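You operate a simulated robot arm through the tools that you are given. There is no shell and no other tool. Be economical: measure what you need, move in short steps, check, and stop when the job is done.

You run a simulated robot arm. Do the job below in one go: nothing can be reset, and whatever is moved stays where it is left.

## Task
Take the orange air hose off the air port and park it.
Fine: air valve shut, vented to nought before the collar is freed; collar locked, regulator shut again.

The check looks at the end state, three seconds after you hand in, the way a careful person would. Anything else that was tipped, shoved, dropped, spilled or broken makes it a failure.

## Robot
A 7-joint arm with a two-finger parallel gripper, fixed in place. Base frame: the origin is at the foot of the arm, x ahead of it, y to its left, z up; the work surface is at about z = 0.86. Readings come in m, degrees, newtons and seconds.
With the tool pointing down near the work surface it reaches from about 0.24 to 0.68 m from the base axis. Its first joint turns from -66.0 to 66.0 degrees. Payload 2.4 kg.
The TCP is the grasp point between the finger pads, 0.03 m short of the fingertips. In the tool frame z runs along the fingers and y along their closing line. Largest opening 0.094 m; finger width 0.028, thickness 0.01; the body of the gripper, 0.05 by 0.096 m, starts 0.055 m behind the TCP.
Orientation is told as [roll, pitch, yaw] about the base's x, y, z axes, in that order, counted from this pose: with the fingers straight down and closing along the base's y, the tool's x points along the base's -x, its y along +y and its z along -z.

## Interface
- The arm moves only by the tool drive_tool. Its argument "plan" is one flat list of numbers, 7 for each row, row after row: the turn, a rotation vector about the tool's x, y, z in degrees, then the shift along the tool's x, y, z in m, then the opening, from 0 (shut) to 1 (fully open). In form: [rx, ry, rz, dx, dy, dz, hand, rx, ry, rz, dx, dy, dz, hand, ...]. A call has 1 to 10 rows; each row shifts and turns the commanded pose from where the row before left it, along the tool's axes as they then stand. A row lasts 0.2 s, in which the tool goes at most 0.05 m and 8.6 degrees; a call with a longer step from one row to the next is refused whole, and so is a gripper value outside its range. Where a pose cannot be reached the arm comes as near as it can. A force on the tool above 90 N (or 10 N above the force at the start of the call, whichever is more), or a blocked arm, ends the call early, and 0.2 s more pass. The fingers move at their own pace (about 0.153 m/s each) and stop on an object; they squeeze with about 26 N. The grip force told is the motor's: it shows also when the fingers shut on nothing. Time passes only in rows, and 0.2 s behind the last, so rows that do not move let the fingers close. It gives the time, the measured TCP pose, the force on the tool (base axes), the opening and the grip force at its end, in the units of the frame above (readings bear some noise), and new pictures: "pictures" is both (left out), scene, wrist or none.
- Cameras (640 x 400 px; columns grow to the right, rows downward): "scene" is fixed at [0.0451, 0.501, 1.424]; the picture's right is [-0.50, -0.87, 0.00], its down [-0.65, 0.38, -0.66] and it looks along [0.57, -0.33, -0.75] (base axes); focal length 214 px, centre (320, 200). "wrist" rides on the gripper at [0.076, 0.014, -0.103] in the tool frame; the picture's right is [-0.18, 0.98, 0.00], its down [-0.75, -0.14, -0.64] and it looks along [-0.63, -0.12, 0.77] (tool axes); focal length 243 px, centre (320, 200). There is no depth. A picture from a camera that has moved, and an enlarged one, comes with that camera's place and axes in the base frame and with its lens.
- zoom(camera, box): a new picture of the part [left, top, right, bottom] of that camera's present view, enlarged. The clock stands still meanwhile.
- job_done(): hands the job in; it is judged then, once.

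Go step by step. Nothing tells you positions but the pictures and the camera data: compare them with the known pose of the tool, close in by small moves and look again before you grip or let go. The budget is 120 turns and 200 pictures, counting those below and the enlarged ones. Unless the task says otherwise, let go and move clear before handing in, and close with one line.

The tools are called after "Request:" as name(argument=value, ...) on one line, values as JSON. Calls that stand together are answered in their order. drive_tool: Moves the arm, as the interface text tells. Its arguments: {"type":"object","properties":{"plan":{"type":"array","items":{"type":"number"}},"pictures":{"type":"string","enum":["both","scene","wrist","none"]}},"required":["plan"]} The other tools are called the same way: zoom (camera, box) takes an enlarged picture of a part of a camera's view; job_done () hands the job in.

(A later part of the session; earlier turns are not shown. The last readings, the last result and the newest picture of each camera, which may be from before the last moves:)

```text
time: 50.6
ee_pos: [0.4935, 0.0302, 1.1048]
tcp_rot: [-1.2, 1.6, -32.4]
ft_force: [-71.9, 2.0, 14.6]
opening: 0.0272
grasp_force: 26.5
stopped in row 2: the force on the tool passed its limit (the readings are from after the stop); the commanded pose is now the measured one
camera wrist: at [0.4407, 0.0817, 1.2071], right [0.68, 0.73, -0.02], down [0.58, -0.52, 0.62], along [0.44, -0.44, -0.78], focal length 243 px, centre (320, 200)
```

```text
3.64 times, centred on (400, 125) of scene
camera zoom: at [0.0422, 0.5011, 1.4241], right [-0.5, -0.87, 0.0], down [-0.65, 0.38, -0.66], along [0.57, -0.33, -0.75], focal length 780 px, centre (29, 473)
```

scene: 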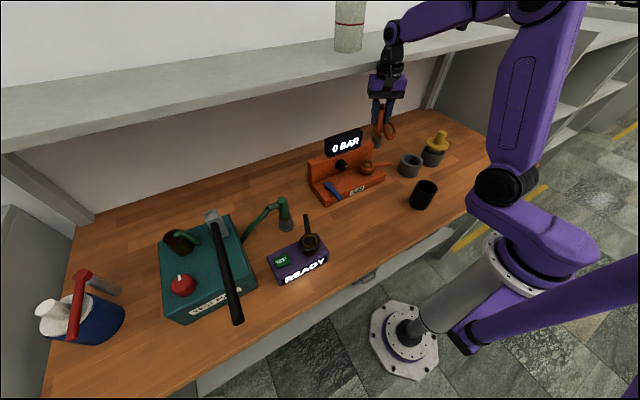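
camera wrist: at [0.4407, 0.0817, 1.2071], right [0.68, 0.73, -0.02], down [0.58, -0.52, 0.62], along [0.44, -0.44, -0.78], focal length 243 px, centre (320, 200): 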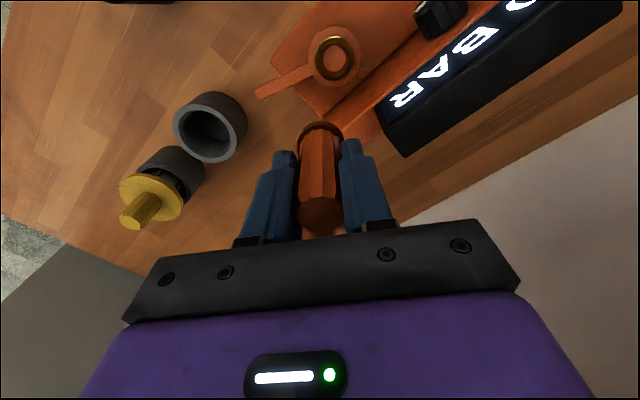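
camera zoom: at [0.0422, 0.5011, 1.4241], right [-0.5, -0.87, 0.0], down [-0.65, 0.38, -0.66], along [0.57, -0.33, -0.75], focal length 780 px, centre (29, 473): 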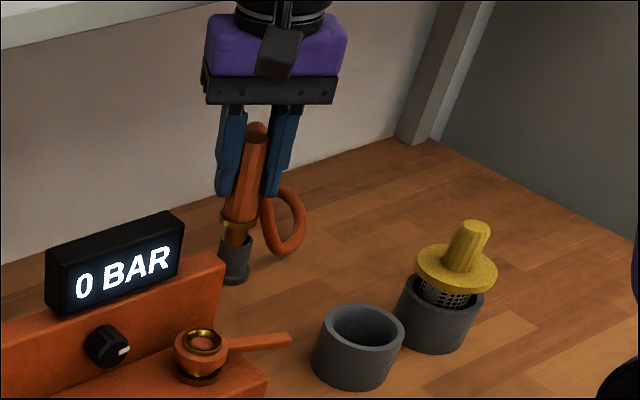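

A 72 N stop along −x means the wrist has likely met the shelf edge. I'll back off, level the tool, move to −y where it's clear, and lower so the wrist passes under the shelf.

Request:
drive_tool(plan=[-1.9, -0.6, 1.5, 0.025, -0.01, 0, 0, 0, 0, 0, -0.011, -0.033, 0, 0, 0, 0, 0, -0.014, -0.035, 0.0, 0, 0, 0, 0, -0.006, -0.015, 0.02, 0, 0, 0, 0, 0, 0, 0.02, 0], pictures="both")

Request:
zoom(camera="scene", box=[350, 30, 480, 180])

```text
time: 51.8
ee_pos: [0.4524, -0.051, 1.0596]
tcp_rot: [0.9, 0.7, -34.0]
ft_force: [0.3, 0.1, -1.2]
opening: 0.0272
grasp_force: 26.0
camera wrist: at [0.3975, 0.0, 1.163], right [0.7, 0.71, 0.01], down [0.55, -0.55, 0.63], along [0.46, -0.44, -0.78], focal length 243 px, centre (320, 200)
```

scene: 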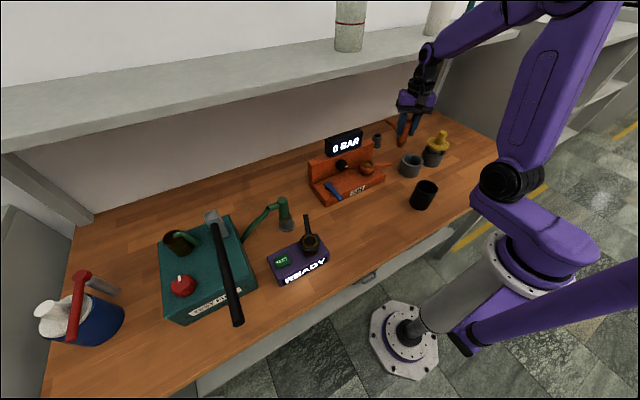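
wrist: 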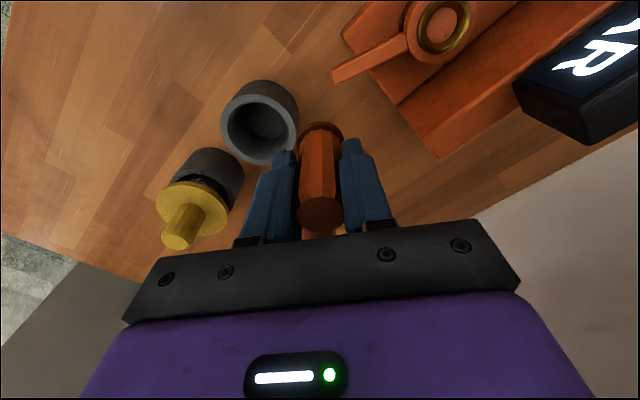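

```text
2.67 times, centred on (415, 105) of scene
camera zoom: at [0.0452, 0.501, 1.424], right [-0.5, -0.87, 0.0], down [-0.65, 0.38, -0.66], along [0.57, -0.33, -0.75], focal length 572 px, centre (67, 453)
```

zoom: 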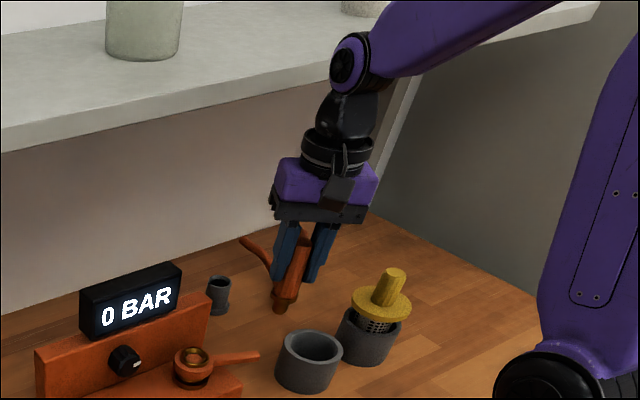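

The wrist is ~0.2 m above the TCP, so with a vertical tool it can't get under the shelf safely. With the tool leaning back ~42° the wrist stays in front of the shelf, so I'll set the plug back in the unlocked port, regrip tilted, and carry it that way. First I'll go back over the port.

Request:
drive_tool(plan=[0.36, -1.08, 0, 0, 0, -0.04, 0, 0, 0, 0, 0.015, 0.034, 0, 0, 0, 0, 0, 0.016, 0.035, 0, 0, 0, 0, 0, 0.016, 0.0345, 0, 0, 0, 0, 0, 0, 0, 0, 0], pictures="both")

Request:
zoom(camera="scene", box=[340, 80, 420, 190])

Request:
zoom(camera="wrist", box=[200, 40, 440, 220])

```text
time: 53.0
ee_pos: [0.4732, 0.0585, 1.1014]
tcp_rot: [0.5, -0.3, -33.9]
ft_force: [-0.6, 0.0, -0.1]
opening: 0.027
grasp_force: 26.1
camera wrist: at [0.4168, 0.1111, 1.2022], right [0.7, 0.71, 0.01], down [0.54, -0.54, 0.64], along [0.46, -0.45, -0.76], focal length 243 px, centre (320, 200)
```

scene: 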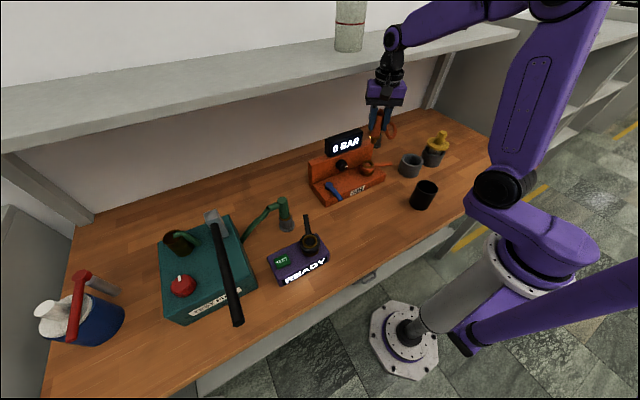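
wrist: 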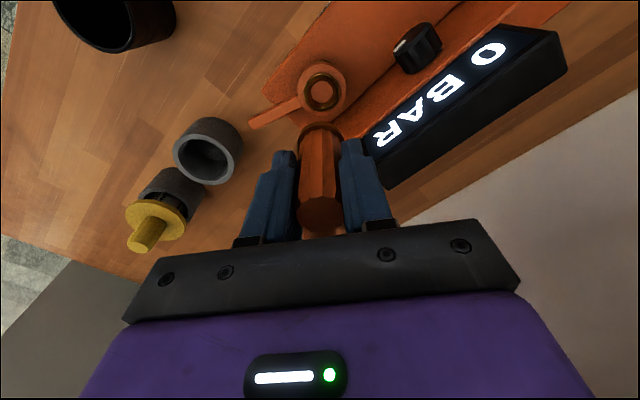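

```text
3.64 times, centred on (380, 135) of scene
camera zoom: at [0.0451, 0.501, 1.424], right [-0.5, -0.87, 0.0], down [-0.65, 0.38, -0.66], along [0.57, -0.33, -0.75], focal length 780 px, centre (102, 436)
```

zoom: 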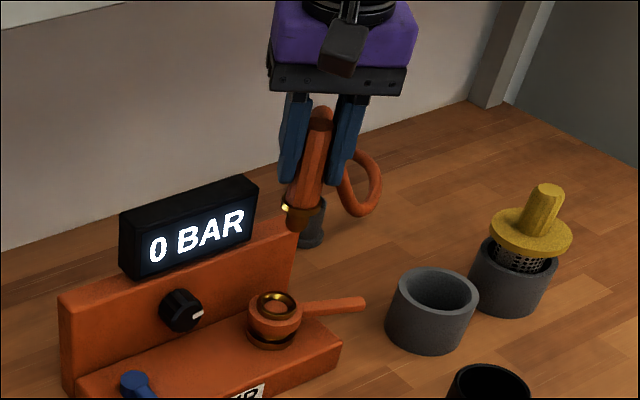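

```text
2.22 times, centred on (320, 130) of wrist
camera zoom: at [0.4168, 0.1111, 1.2022], right [0.7, 0.71, 0.01], down [0.54, -0.54, 0.64], along [0.46, -0.45, -0.76], focal length 539 px, centre (320, 356)
```

zoom: 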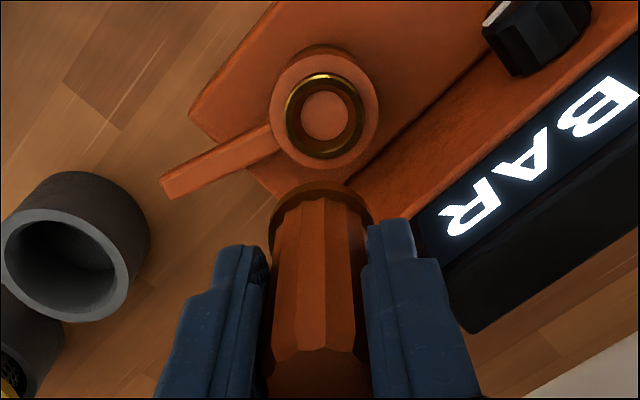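

I'm nearly over the port. I'll apply small corrections and lower gently.

Request:
drive_tool(plan=[0.5, -0.33, 0, 0.003, 0.001, 0.02, 0, 0, 0, 0, 0, 0, 0.03, 0, 0, 0, 0, 0, 0, 0.015, 0, 0, 0, 0, 0, 0, 0, 0], pictures="wrist")

Request:
zoom(camera="scene", box=[360, 120, 400, 180])

Request:
zoom(camera="wrist", box=[240, 60, 400, 180])

```text
time: 54.0
ee_pos: [0.4699, 0.061, 1.0366]
tcp_rot: [0.1, -0.7, -34.0]
ft_force: [0.0, -0.3, -1.8]
opening: 0.0272
grasp_force: 26.1
camera wrist: at [0.4133, 0.1155, 1.1366], right [0.7, 0.71, 0.0], down [0.54, -0.53, 0.65], along [0.46, -0.46, -0.76], focal length 243 px, centre (320, 200)
```

wrist: 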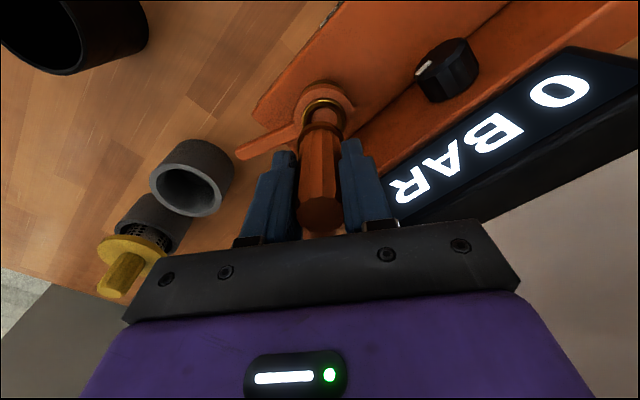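

```text
6.67 times, centred on (380, 150) of scene
camera zoom: at [0.0452, 0.501, 1.424], right [-0.5, -0.87, 0.0], down [-0.65, 0.38, -0.66], along [0.57, -0.33, -0.75], focal length 1430 px, centre (-80, 533)
```

zoom: 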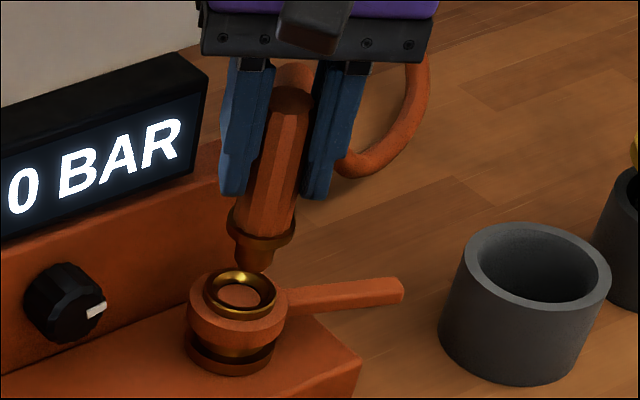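

```text
3.33 times, centred on (320, 120) of wrist
camera zoom: at [0.4133, 0.1155, 1.1366], right [0.7, 0.71, 0.0], down [0.54, -0.53, 0.65], along [0.46, -0.46, -0.76], focal length 809 px, centre (320, 467)
```

zoom: 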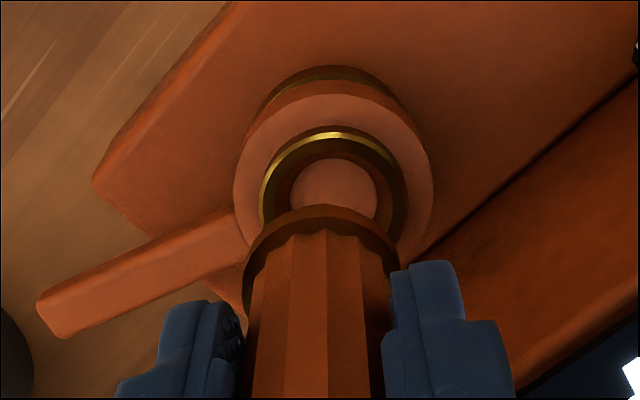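

The spigot is ~3 mm off the port centre, so I'll correct and lower in.

Request:
drive_tool(plan=[0, 0.4, 0, -0.002, 0.003, 0, 0, 0, 0, 0, 0, 0, 0.008, 0, 0, 0, 0, 0, 0, 0.008, 0, 0, 0, 0, 0, 0, 0.006, 0, 0, 0, 0, 0, 0, 0.006, 0], pictures="wrist")

Request:
zoom(camera="scene", box=[360, 120, 400, 180])

Request:
zoom(camera="wrist", box=[240, 60, 400, 180])

```text
time: 55.2
ee_pos: [0.4718, 0.0634, 1.0091]
tcp_rot: [0.0, -0.3, -34.1]
ft_force: [0.3, 0.4, -0.6]
opening: 0.0269
grasp_force: 25.8
camera wrist: at [0.417, 0.1161, 1.11], right [0.7, 0.71, 0.0], down [0.54, -0.54, 0.64], along [0.46, -0.45, -0.76], focal length 243 px, centre (320, 200)
```

wrist: 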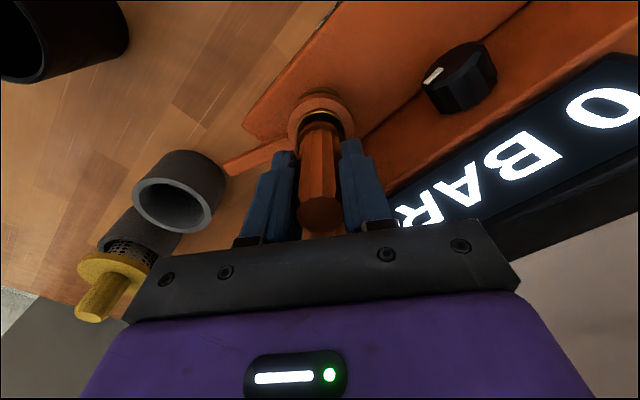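

```text
6.67 times, centred on (380, 150) of scene
camera zoom: at [0.0452, 0.501, 1.424], right [-0.5, -0.87, 0.0], down [-0.65, 0.38, -0.66], along [0.57, -0.33, -0.75], focal length 1430 px, centre (-80, 533)
```

zoom: 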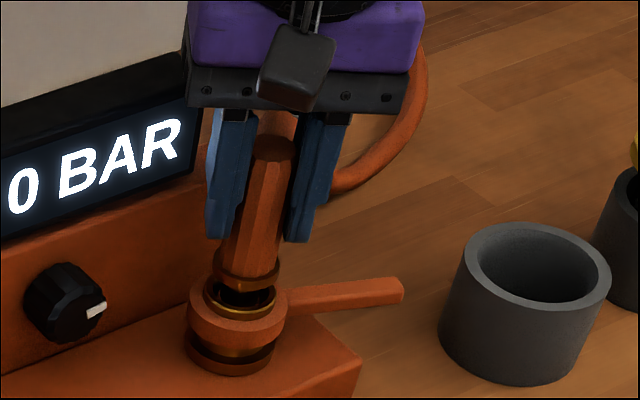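

```text
3.33 times, centred on (320, 120) of wrist
camera zoom: at [0.417, 0.1161, 1.11], right [0.7, 0.71, 0.0], down [0.54, -0.54, 0.64], along [0.46, -0.45, -0.76], focal length 809 px, centre (320, 467)
```

zoom: 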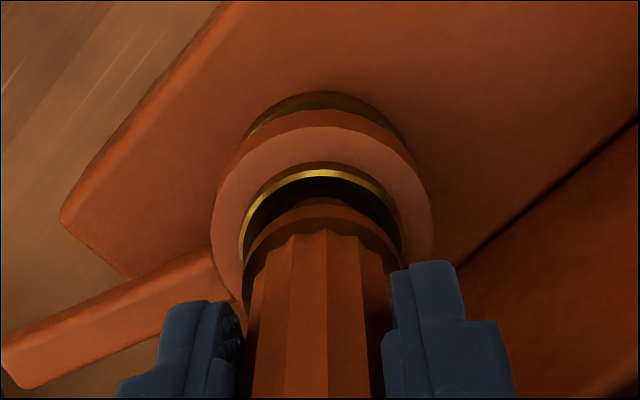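

It's entering cleanly. I'll lower another 10 mm so it stands on its own.

Request:
drive_tool(plan=[0, 0, 0, 0, 0, 0.005, 0, 0, 0, 0, 0, 0, 0.005, 0, 0, 0, 0, 0, 0, 0.003, 0], pictures="none")

Request:
zoom(camera="scene", box=[360, 120, 400, 180])

```text
time: 56.0
ee_pos: [0.4715, 0.0622, 0.9968]
tcp_rot: [0.0, -0.2, -34.0]
ft_force: [-2.2, -0.4, 7.7]
opening: 0.027
grasp_force: 26.1
```

```text
6.67 times, centred on (380, 150) of scene
camera zoom: at [0.045, 0.501, 1.4241], right [-0.5, -0.87, 0.0], down [-0.65, 0.38, -0.66], along [0.57, -0.33, -0.75], focal length 1430 px, centre (-80, 533)
```

zoom: 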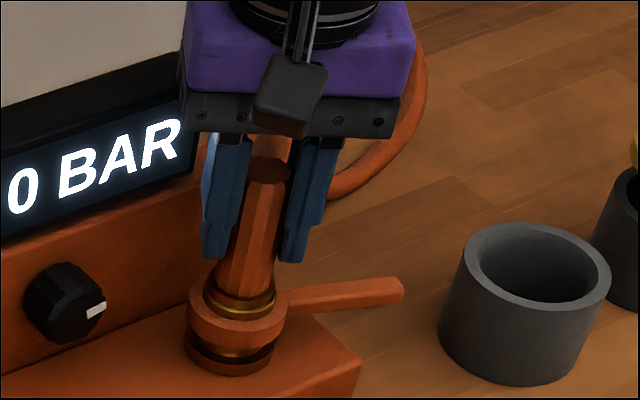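

The plug stands in the port. I'll release, rise, step back, and turn to yaw −15° with a 42° lean.

Request:
drive_tool(plan=[0, 0, 0, 0, 0, 0, 0.5, 0, 0, 0, 0, 0, 0, 0.55, 0, 0, 0, 0, 0, -0.04, 0.55, 0, 0, 0, 0, 0, -0.045, 0.55, 0, 0, 0, 0, 0, -0.045, 0.55, 0, 0, 0, 0.0375, -0.016, 0, 0.55, 0, 0, 0, 0.0375, -0.016, 0, 0.55, 0, 0, -8, 0, 0, 0, 0.55, 0, 0, -8, 0, 0, 0, 0.55, 0, 0, -3, 0, 0, 0, 0.55], pictures="none")

Request:
drive_tool(plan=[0, -8.4, 0, 0, 0, 0, 0.55, 0, -8.4, 0, 0, 0, 0, 0.55, 0, -8.4, 0, 0, 0, 0, 0.55, 0, -8.4, 0, 0, 0, 0, 0.55, 0, -8.4, 0, 0, 0, 0, 0.55], pictures="both")

Request:
zoom(camera="wrist", box=[200, 60, 440, 240])

```text
time: 58.2
ee_pos: [0.3908, 0.0792, 1.126]
tcp_rot: [-0.1, -0.2, -15.0]
ft_force: [0.4, 0.5, -0.2]
opening: 0.0516
grasp_force: 0.1
```

```text
time: 59.4
ee_pos: [0.3909, 0.0773, 1.1262]
tcp_rot: [0.0, -42.1, -15.0]
ft_force: [0.8, -0.3, -0.2]
opening: 0.0516
grasp_force: 0.1
camera wrist: at [0.2747, 0.1239, 1.1488], right [0.39, 0.91, 0.12], down [0.09, -0.17, 0.98], along [0.92, -0.37, -0.14], focal length 243 px, centre (320, 200)
```

scene: 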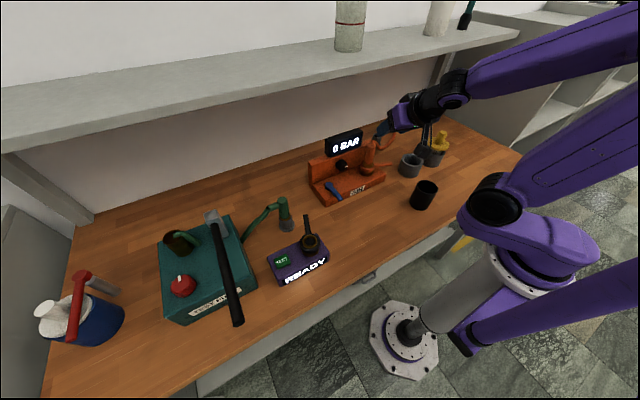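
wrist: 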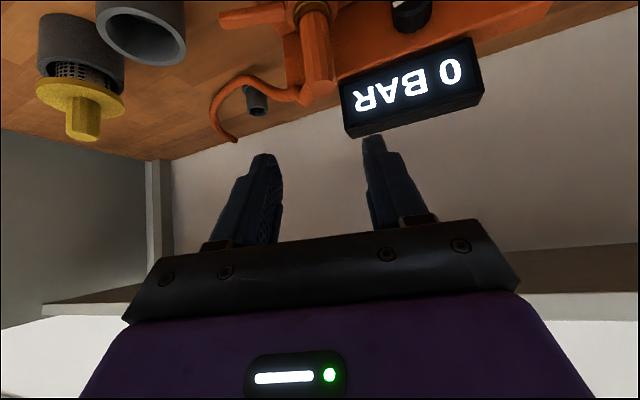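

```text
2.22 times, centred on (320, 150) of wrist
camera zoom: at [0.2747, 0.1239, 1.1488], right [0.39, 0.91, 0.12], down [0.09, -0.17, 0.98], along [0.92, -0.37, -0.14], focal length 539 px, centre (320, 311)
```

zoom: 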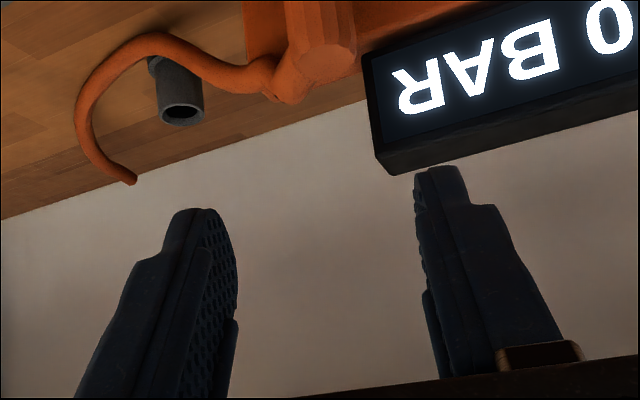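

The tilted pose is reachable. I'll line up and approach the plug along the tool axis, stopping short to check.

Request:
drive_tool(plan=[0, 0, 0, 0.034, 0.0055, 0.0, 0.55, 0, 0, 0, 0, 0, 0.045, 0.55, 0, 0, 0, 0, 0, 0.04, 0.55, 0, 0, 0, 0, 0, 0.025, 0.55], pictures="wrist")

Request:
zoom(camera="wrist", box=[200, 40, 440, 220])

Request:
zoom(camera="scene", box=[340, 90, 440, 180])

```text
time: 60.4
ee_pos: [0.439, 0.0733, 1.0201]
tcp_rot: [-0.1, -42.0, -14.9]
ft_force: [0.5, -0.8, 0.2]
opening: 0.0516
grasp_force: 0.0
camera wrist: at [0.3218, 0.1185, 1.0435], right [0.39, 0.91, 0.12], down [0.09, -0.17, 0.98], along [0.92, -0.37, -0.14], focal length 243 px, centre (320, 200)
```

wrist: 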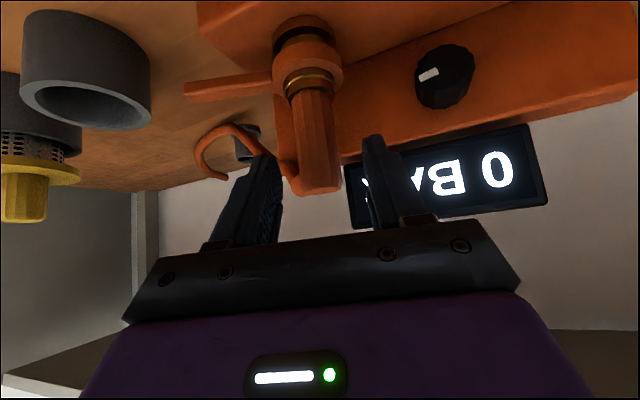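

```text
2.22 times, centred on (320, 130) of wrist
camera zoom: at [0.3218, 0.1185, 1.0435], right [0.39, 0.91, 0.12], down [0.09, -0.17, 0.98], along [0.92, -0.37, -0.14], focal length 539 px, centre (320, 356)
```

zoom: 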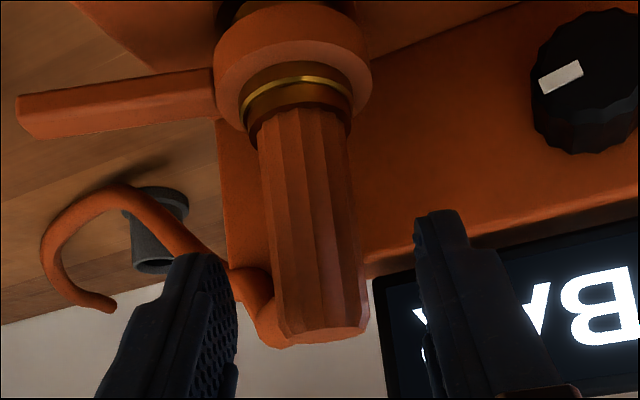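

```text
4.44 times, centred on (390, 135) of scene
camera zoom: at [0.0451, 0.501, 1.424], right [-0.5, -0.87, 0.0], down [-0.65, 0.38, -0.66], along [0.57, -0.33, -0.75], focal length 953 px, centre (9, 489)
```

zoom: 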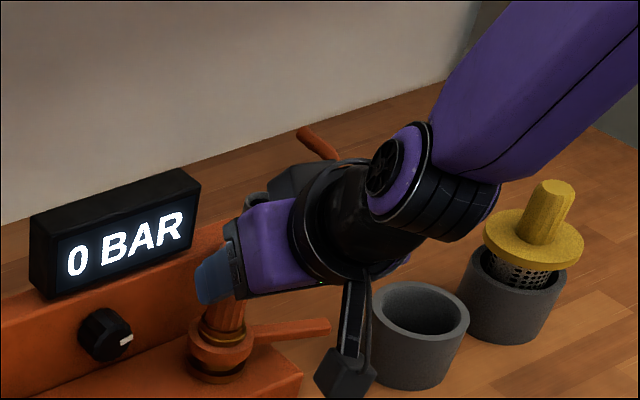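

The plug is between the fingers. I'll make a 3 mm lateral fix, go the last 48 mm in, and grip.

Request:
drive_tool(plan=[0, 0, 0, 0.006, -0.003, 0.02, 0.55, 0, 0, 0, 0, 0, 0.028, 0.55, 0, 0, 0, 0, 0, 0, 0.55], pictures="wrist")

Request:
zoom(camera="wrist", box=[200, 40, 440, 240])

Request:
zoom(camera="scene", box=[340, 90, 440, 180])

```text
time: 61.2
ee_pos: [0.4649, 0.0627, 0.9803]
tcp_rot: [-0.1, -42.2, -14.8]
ft_force: [-0.8, 0.5, 0.3]
opening: 0.0517
grasp_force: 0.0
camera wrist: at [0.348, 0.108, 1.0044], right [0.39, 0.91, 0.12], down [0.09, -0.17, 0.98], along [0.92, -0.37, -0.14], focal length 243 px, centre (320, 200)
```

wrist: 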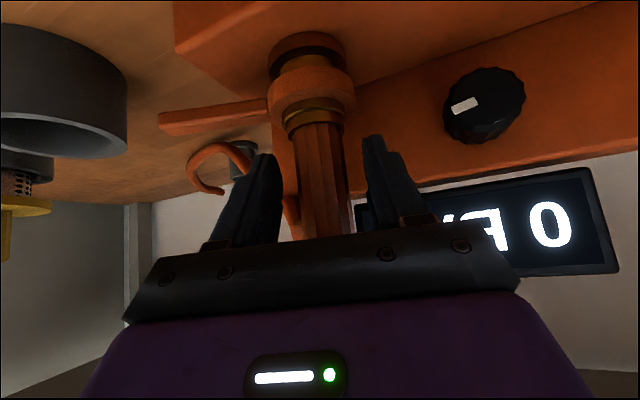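

```text
2.00 times, centred on (320, 140) of wrist
camera zoom: at [0.348, 0.108, 1.0044], right [0.39, 0.91, 0.12], down [0.09, -0.17, 0.98], along [0.92, -0.37, -0.14], focal length 485 px, centre (320, 320)
```

zoom: 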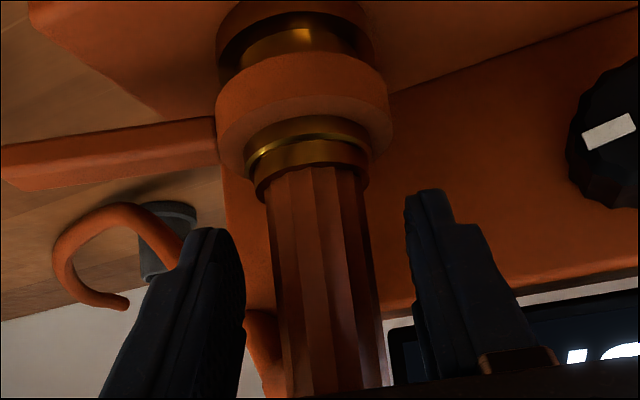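

```text
4.44 times, centred on (390, 135) of scene
camera zoom: at [0.0452, 0.501, 1.424], right [-0.5, -0.87, 0.0], down [-0.65, 0.38, -0.66], along [0.57, -0.33, -0.75], focal length 953 px, centre (9, 489)
```

zoom: 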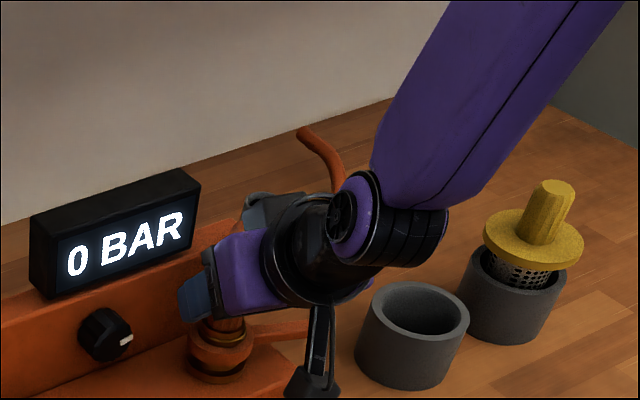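

Well centred. I'll grip, then lift straight up slowly.

Request:
drive_tool(plan=[0, 0, 0, 0, 0, 0, 0, 0, 0, 0, 0, 0, 0, 0, 0, 0, 0, 0, 0, 0, 0, 0, 0, 0, -0.0033, 0, -0.0037, 0, 0, 0, 0, -0.0033, 0, -0.0037, 0, 0, 0, 0, -0.0033, 0, -0.0037, 0, 0, 0, 0, -0.0033, 0, -0.0037, 0, 0, 0, 0, -0.0033, 0, -0.0037, 0], pictures="wrist")

Request:
zoom(camera="wrist", box=[200, 40, 440, 240])

```text
time: 63.0
ee_pos: [0.4662, 0.0622, 1.0059]
tcp_rot: [0.0, -42.2, -14.9]
ft_force: [0.6, 0.3, -1.2]
opening: 0.031
grasp_force: 25.9
camera wrist: at [0.3493, 0.1065, 1.0294], right [0.39, 0.91, 0.12], down [0.09, -0.17, 0.98], along [0.92, -0.37, -0.14], focal length 243 px, centre (320, 200)
```

wrist: 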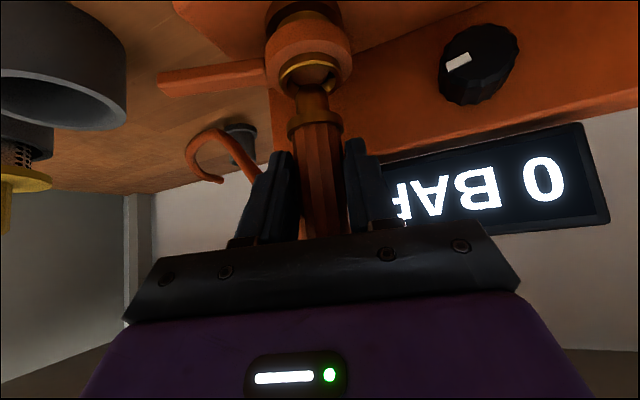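

```text
2.00 times, centred on (320, 140) of wrist
camera zoom: at [0.3493, 0.1065, 1.0294], right [0.39, 0.91, 0.12], down [0.09, -0.17, 0.98], along [0.92, -0.37, -0.14], focal length 485 px, centre (320, 320)
```

zoom: 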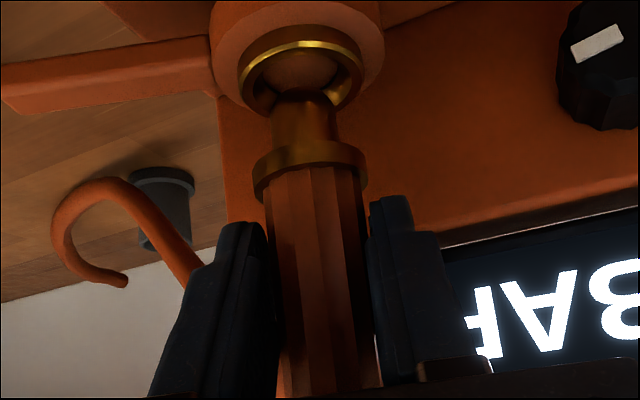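

The spigot is out and the plug is vertical in the tilted grip. I'll lift to TCP z≈1.05, then move clear to −y.

Request:
drive_tool(plan=[0, 0, 0, -0.0067, 0, -0.0074, 0, 0, 0, 0, -0.01, 0, -0.0111, 0, 0, 0, 0, -0.0134, 0, -0.0149, 0, 0, 0, 0, -0.0077, -0.0386, 0.0069, 0, 0, 0, 0, -0.0077, -0.0386, 0.0069, 0, 0, 0, 0, -0.0077, -0.0386, 0.0069, 0], pictures="both")

Request:
zoom(camera="wrist", box=[200, 40, 440, 240])

Request:
zoom(camera="scene", box=[340, 60, 460, 180])

```text
time: 64.4
ee_pos: [0.4644, -0.0588, 1.0506]
tcp_rot: [-0.1, -42.2, -14.9]
ft_force: [-0.3, 0.1, -1.3]
opening: 0.0308
grasp_force: 25.5
camera wrist: at [0.3471, -0.0135, 1.0748], right [0.38, 0.91, 0.12], down [0.09, -0.17, 0.98], along [0.92, -0.37, -0.14], focal length 243 px, centre (320, 200)
```

scene: 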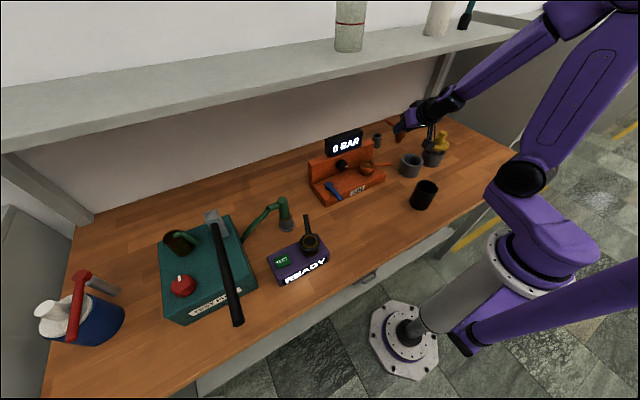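
wrist: 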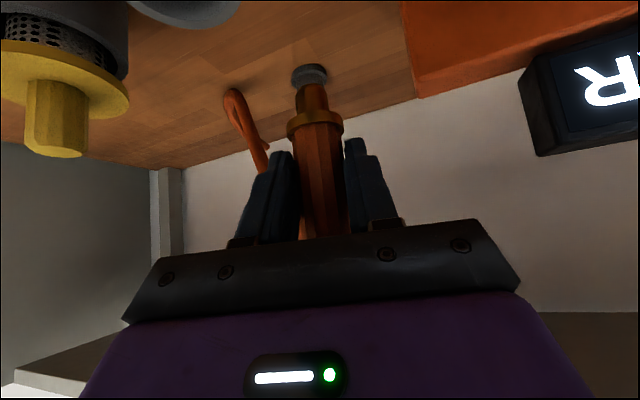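

```text
2.00 times, centred on (320, 140) of wrist
camera zoom: at [0.3471, -0.0135, 1.0748], right [0.38, 0.91, 0.12], down [0.09, -0.17, 0.98], along [0.92, -0.37, -0.14], focal length 485 px, centre (320, 320)
```

zoom: 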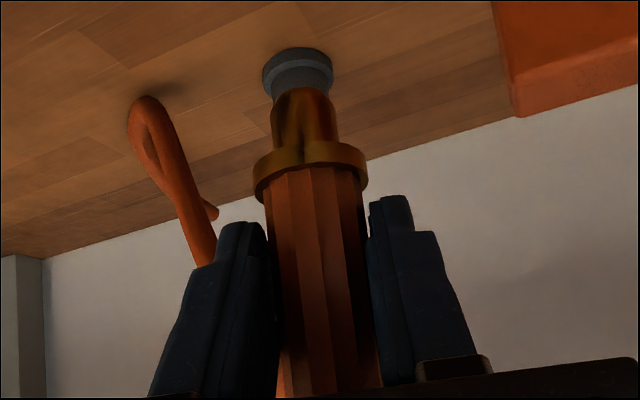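

```text
3.33 times, centred on (400, 120) of scene
camera zoom: at [0.0451, 0.501, 1.4241], right [-0.5, -0.87, 0.0], down [-0.65, 0.38, -0.66], along [0.57, -0.33, -0.75], focal length 715 px, centre (53, 467)
```

zoom: 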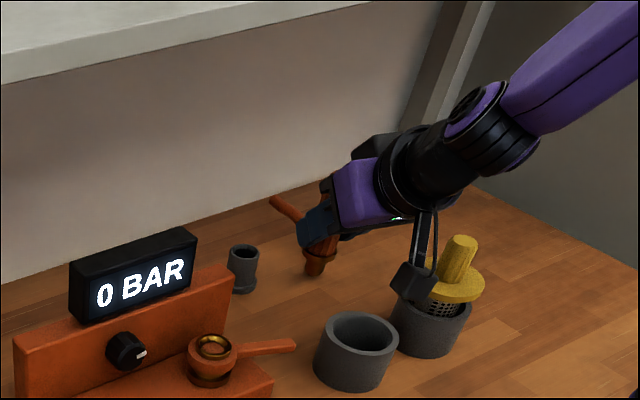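

The post is confirmed near (0.628, −0.122), top z≈0.911. I'll advance two-thirds of the way, low enough to stay under the shelf.

Request:
drive_tool(plan=[0, 0, 0, -0.0236, -0.0032, 0.0347, 0, 0, 0, 0, -0.0236, -0.0032, 0.0347, 0, 0, 0, 0, -0.0236, -0.0032, 0.0347, 0], pictures="both")

Request:
zoom(camera="wrist", box=[200, 40, 440, 240])

Request:
zoom(camera="scene", box=[350, 90, 430, 170])

```text
time: 65.2
ee_pos: [0.5808, -0.0991, 1.0211]
tcp_rot: [-0.1, -42.2, -15.0]
ft_force: [0.4, -0.2, -0.9]
opening: 0.0312
grasp_force: 25.9
camera wrist: at [0.4645, -0.0541, 1.0445], right [0.39, 0.91, 0.12], down [0.09, -0.17, 0.98], along [0.92, -0.37, -0.14], focal length 243 px, centre (320, 200)
```

scene: 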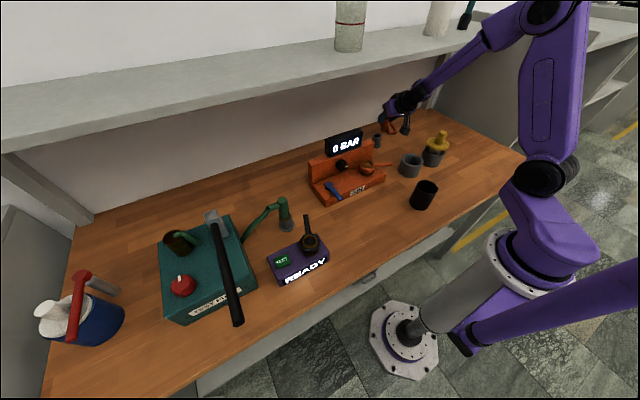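
wrist: 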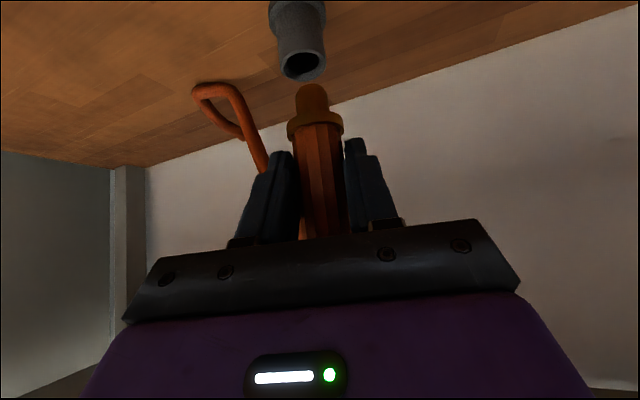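

```text
2.00 times, centred on (320, 140) of wrist
camera zoom: at [0.4645, -0.0541, 1.0445], right [0.39, 0.91, 0.12], down [0.09, -0.17, 0.98], along [0.92, -0.37, -0.14], focal length 485 px, centre (320, 320)
```

zoom: 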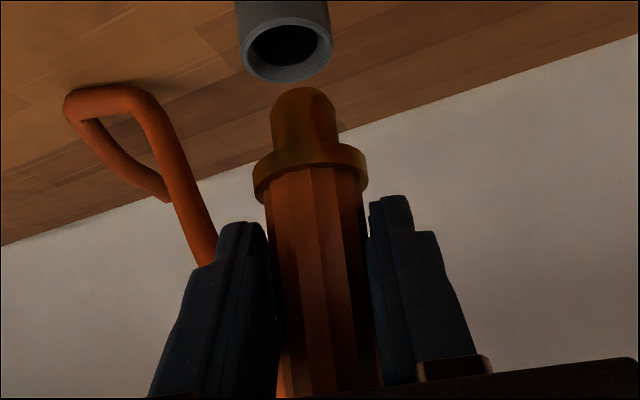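

```text
5.00 times, centred on (390, 130) of scene
camera zoom: at [0.0451, 0.501, 1.424], right [-0.5, -0.87, 0.0], down [-0.65, 0.38, -0.66], along [0.57, -0.33, -0.75], focal length 1072 px, centre (-30, 550)
```

zoom: 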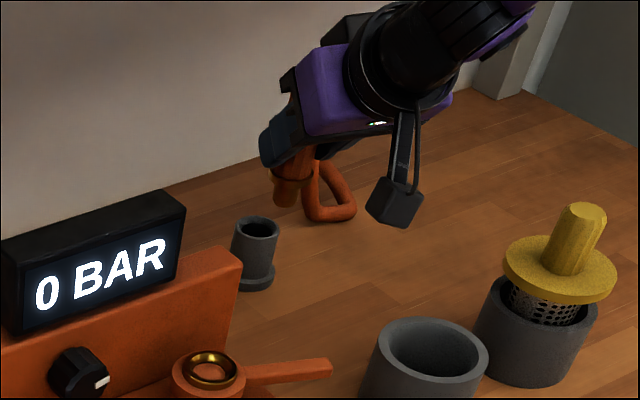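

The spigot and post bore are both visible; the relative offset is about (+0.034, −0.016). I'll move over the post and check alignment.

Request:
drive_tool(plan=[0, 0, 0, -0.0136, -0.0034, 0.0122, 0, 0, 0, 0, -0.0136, -0.0034, 0.0122, 0, 0, 0, 0, 0.0067, 0, 0.0074, 0], pictures="both")

Request:
zoom(camera="wrist", box=[240, 0, 400, 140])

Request:
zoom(camera="scene", box=[350, 100, 410, 160])

```text
time: 66.0
ee_pos: [0.6153, -0.1164, 1.0121]
tcp_rot: [-0.1, -42.2, -14.9]
ft_force: [-0.8, 0.3, -1.3]
opening: 0.0308
grasp_force: 25.7
camera wrist: at [0.4979, -0.0709, 1.0354], right [0.39, 0.91, 0.12], down [0.09, -0.17, 0.98], along [0.92, -0.37, -0.14], focal length 243 px, centre (320, 200)
```

scene: 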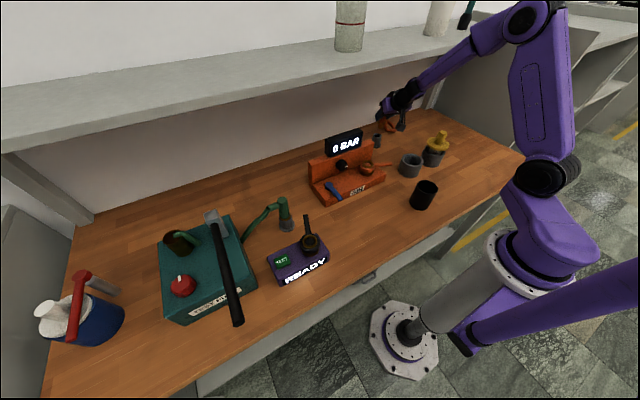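
wrist: 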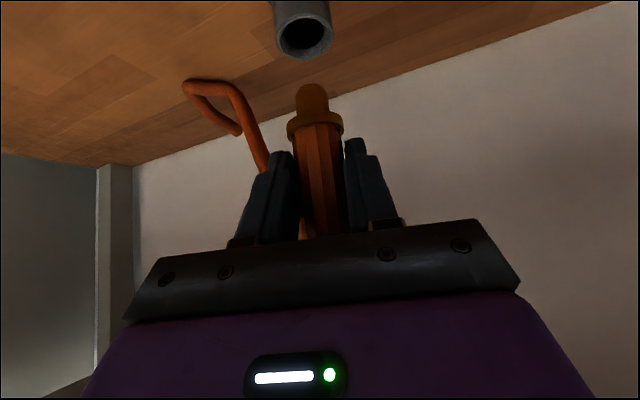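

```text
2.86 times, centred on (320, 70) of wrist
camera zoom: at [0.4979, -0.0709, 1.0354], right [0.39, 0.91, 0.12], down [0.09, -0.17, 0.98], along [0.92, -0.37, -0.14], focal length 693 px, centre (320, 571)
```

zoom: 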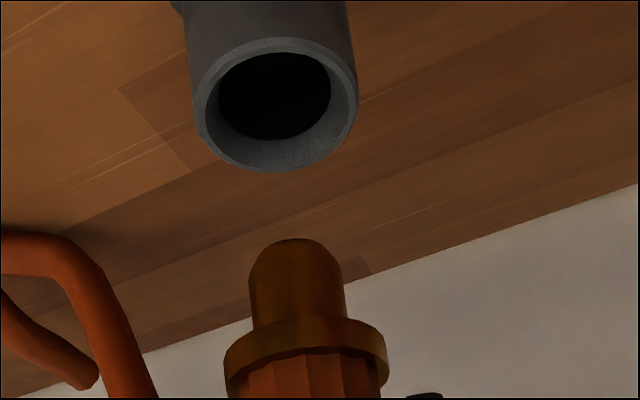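

```text
6.67 times, centred on (380, 130) of scene
camera zoom: at [0.0452, 0.501, 1.424], right [-0.5, -0.87, 0.0], down [-0.65, 0.38, -0.66], along [0.57, -0.33, -0.75], focal length 1430 px, centre (-80, 667)
```

zoom: 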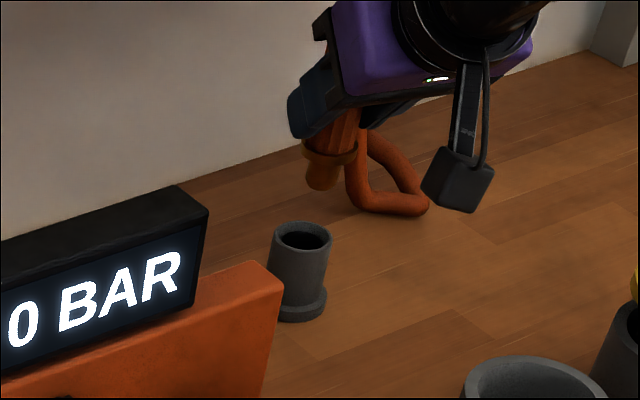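

Both views agree the spigot is ~3–4 mm short in x. I'll correct and lower to just inside the bore.

Request:
drive_tool(plan=[0, 0, 0, -0.0028, -0.0005, 0.0025, 0, 0, 0, 0, 0.01, 0, 0.0111, 0, 0, 0, 0, 0.01, 0, 0.0111, 0, 0, 0, 0, 0.0054, 0, 0.0059, 0, 0, 0, 0, 0, 0, 0, 0], pictures="wrist")

Request:
zoom(camera="wrist", box=[240, 0, 400, 140])

Request:
zoom(camera="scene", box=[350, 100, 410, 160])

```text
time: 67.2
ee_pos: [0.6187, -0.116, 0.975]
tcp_rot: [0.0, -42.1, -14.9]
ft_force: [0.2, 0.2, -0.9]
opening: 0.0313
grasp_force: 26.2
camera wrist: at [0.5021, -0.0717, 0.9978], right [0.39, 0.91, 0.12], down [0.09, -0.17, 0.98], along [0.92, -0.37, -0.14], focal length 243 px, centre (320, 200)
```

wrist: 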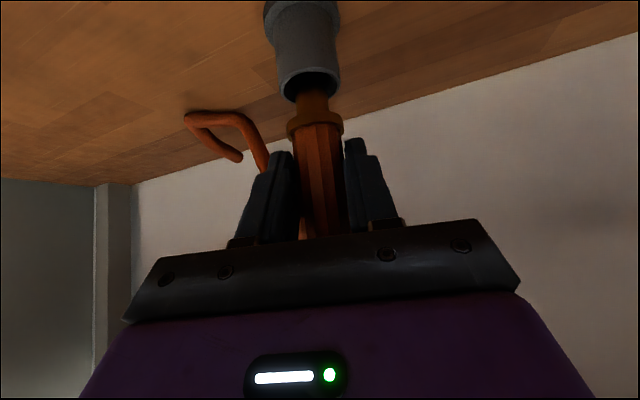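

```text
2.86 times, centred on (320, 70) of wrist
camera zoom: at [0.5021, -0.0717, 0.9978], right [0.39, 0.91, 0.12], down [0.09, -0.17, 0.98], along [0.92, -0.37, -0.14], focal length 693 px, centre (320, 571)
```

zoom: 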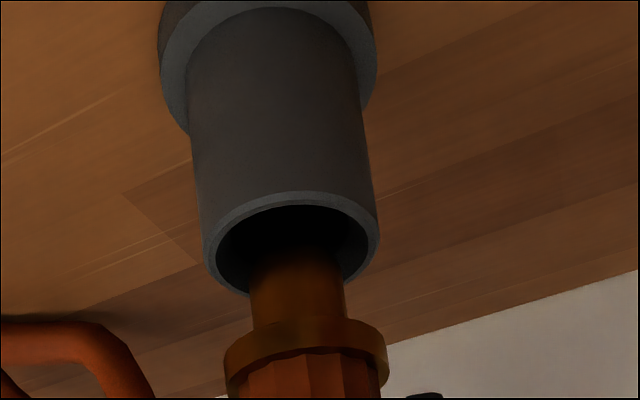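

```text
6.67 times, centred on (380, 130) of scene
camera zoom: at [0.0452, 0.501, 1.424], right [-0.5, -0.87, 0.0], down [-0.65, 0.38, -0.66], along [0.57, -0.33, -0.75], focal length 1430 px, centre (-80, 667)
```

zoom: 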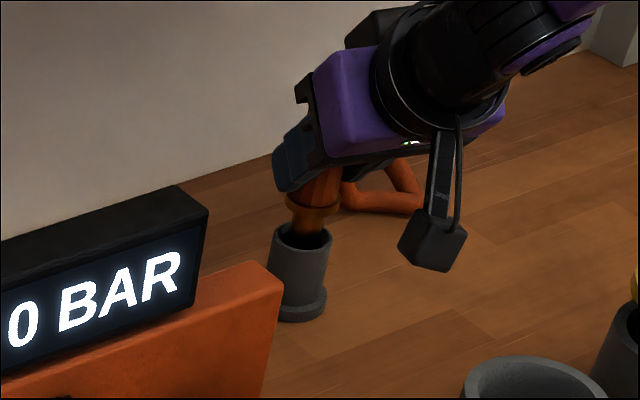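

The spigot is entering the bore centrally. I'll continue down gently.

Request:
drive_tool(plan=[0, 0, 0, 0.0047, -0.0005, 0.0052, 0, 0, 0, 0, 0.0047, 0, 0.0052, 0, 0, 0, 0, 0.0047, 0, 0.0052, 0, 0, 0, 0, 0.004, 0, 0.0045, 0], pictures="wrist")

Request:
zoom(camera="wrist", box=[220, 0, 420, 240])

Request:
zoom(camera="scene", box=[350, 100, 410, 160])

```text
time: 68.2
ee_pos: [0.6199, -0.1175, 0.9502]
tcp_rot: [0.0, -42.6, -14.9]
ft_force: [-2.2, 1.9, 15.7]
opening: 0.031
grasp_force: 25.8
camera wrist: at [0.5032, -0.0724, 0.9733], right [0.39, 0.91, 0.12], down [0.08, -0.17, 0.98], along [0.92, -0.37, -0.14], focal length 243 px, centre (320, 200)
```

wrist: 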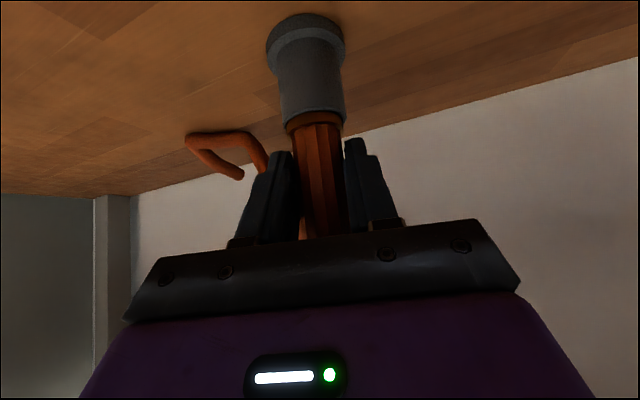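

```text
1.67 times, centred on (320, 120) of wrist
camera zoom: at [0.5032, -0.0724, 0.9733], right [0.39, 0.91, 0.12], down [0.08, -0.17, 0.98], along [0.92, -0.37, -0.14], focal length 404 px, centre (320, 333)
```

zoom: 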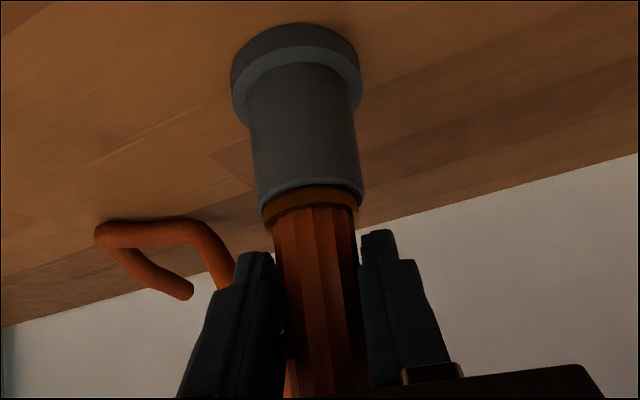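

```text
6.67 times, centred on (380, 130) of scene
camera zoom: at [0.0447, 0.5011, 1.424], right [-0.5, -0.87, 0.0], down [-0.65, 0.38, -0.66], along [0.57, -0.33, -0.75], focal length 1430 px, centre (-80, 667)
```

zoom: 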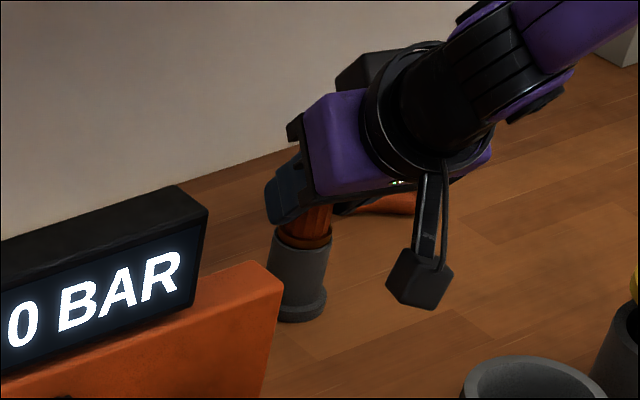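

The flange is seated on the post (15 N contact). I'll open just enough and retreat back along the tool axis.

Request:
drive_tool(plan=[0, 0, 0, 0, 0, 0, 0.48, 0, 0, 0, 0, 0, 0, 0.48, 0, 0, 0, 0, 0, -0.03, 0.48, 0, 0, 0, 0, 0, -0.04, 0.48, 0, 0, 0, 0, 0, -0.04, 0.48], pictures="both")

Request:
zoom(camera="wrist", box=[220, 0, 420, 180])

Request:
zoom(camera="scene", box=[350, 90, 430, 170])

```text
time: 69.4
ee_pos: [0.5453, -0.0981, 1.0283]
tcp_rot: [-0.1, -42.2, -15.0]
ft_force: [-0.3, 0.1, 0.4]
opening: 0.0454
grasp_force: 0.0
camera wrist: at [0.4283, -0.0533, 1.0523], right [0.39, 0.91, 0.12], down [0.09, -0.17, 0.98], along [0.92, -0.37, -0.14], focal length 243 px, centre (320, 200)
```

scene: 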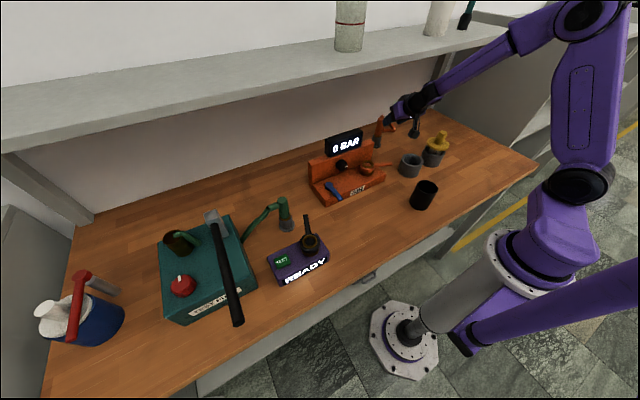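
wrist: 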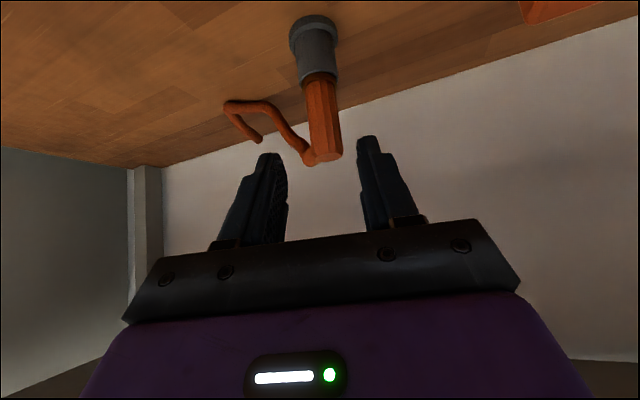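

```text
2.22 times, centred on (320, 90) of wrist
camera zoom: at [0.4283, -0.0533, 1.0523], right [0.39, 0.91, 0.12], down [0.09, -0.17, 0.98], along [0.92, -0.37, -0.14], focal length 539 px, centre (320, 444)
```

zoom: 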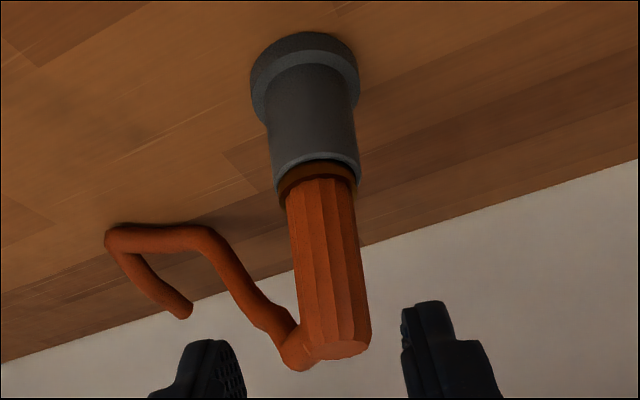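

```text
5.00 times, centred on (390, 130) of scene
camera zoom: at [0.0452, 0.501, 1.424], right [-0.5, -0.87, 0.0], down [-0.65, 0.38, -0.66], along [0.57, -0.33, -0.75], focal length 1072 px, centre (-30, 550)
```

zoom: 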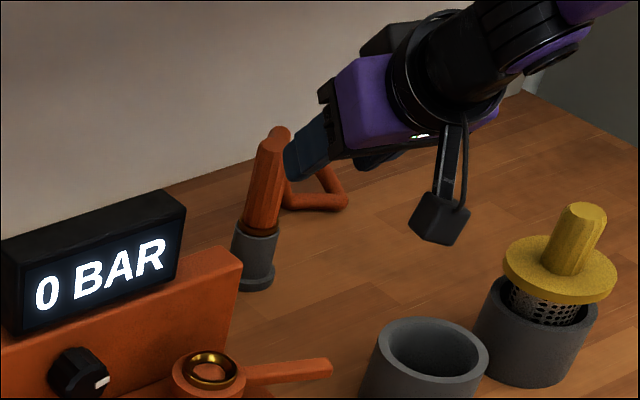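

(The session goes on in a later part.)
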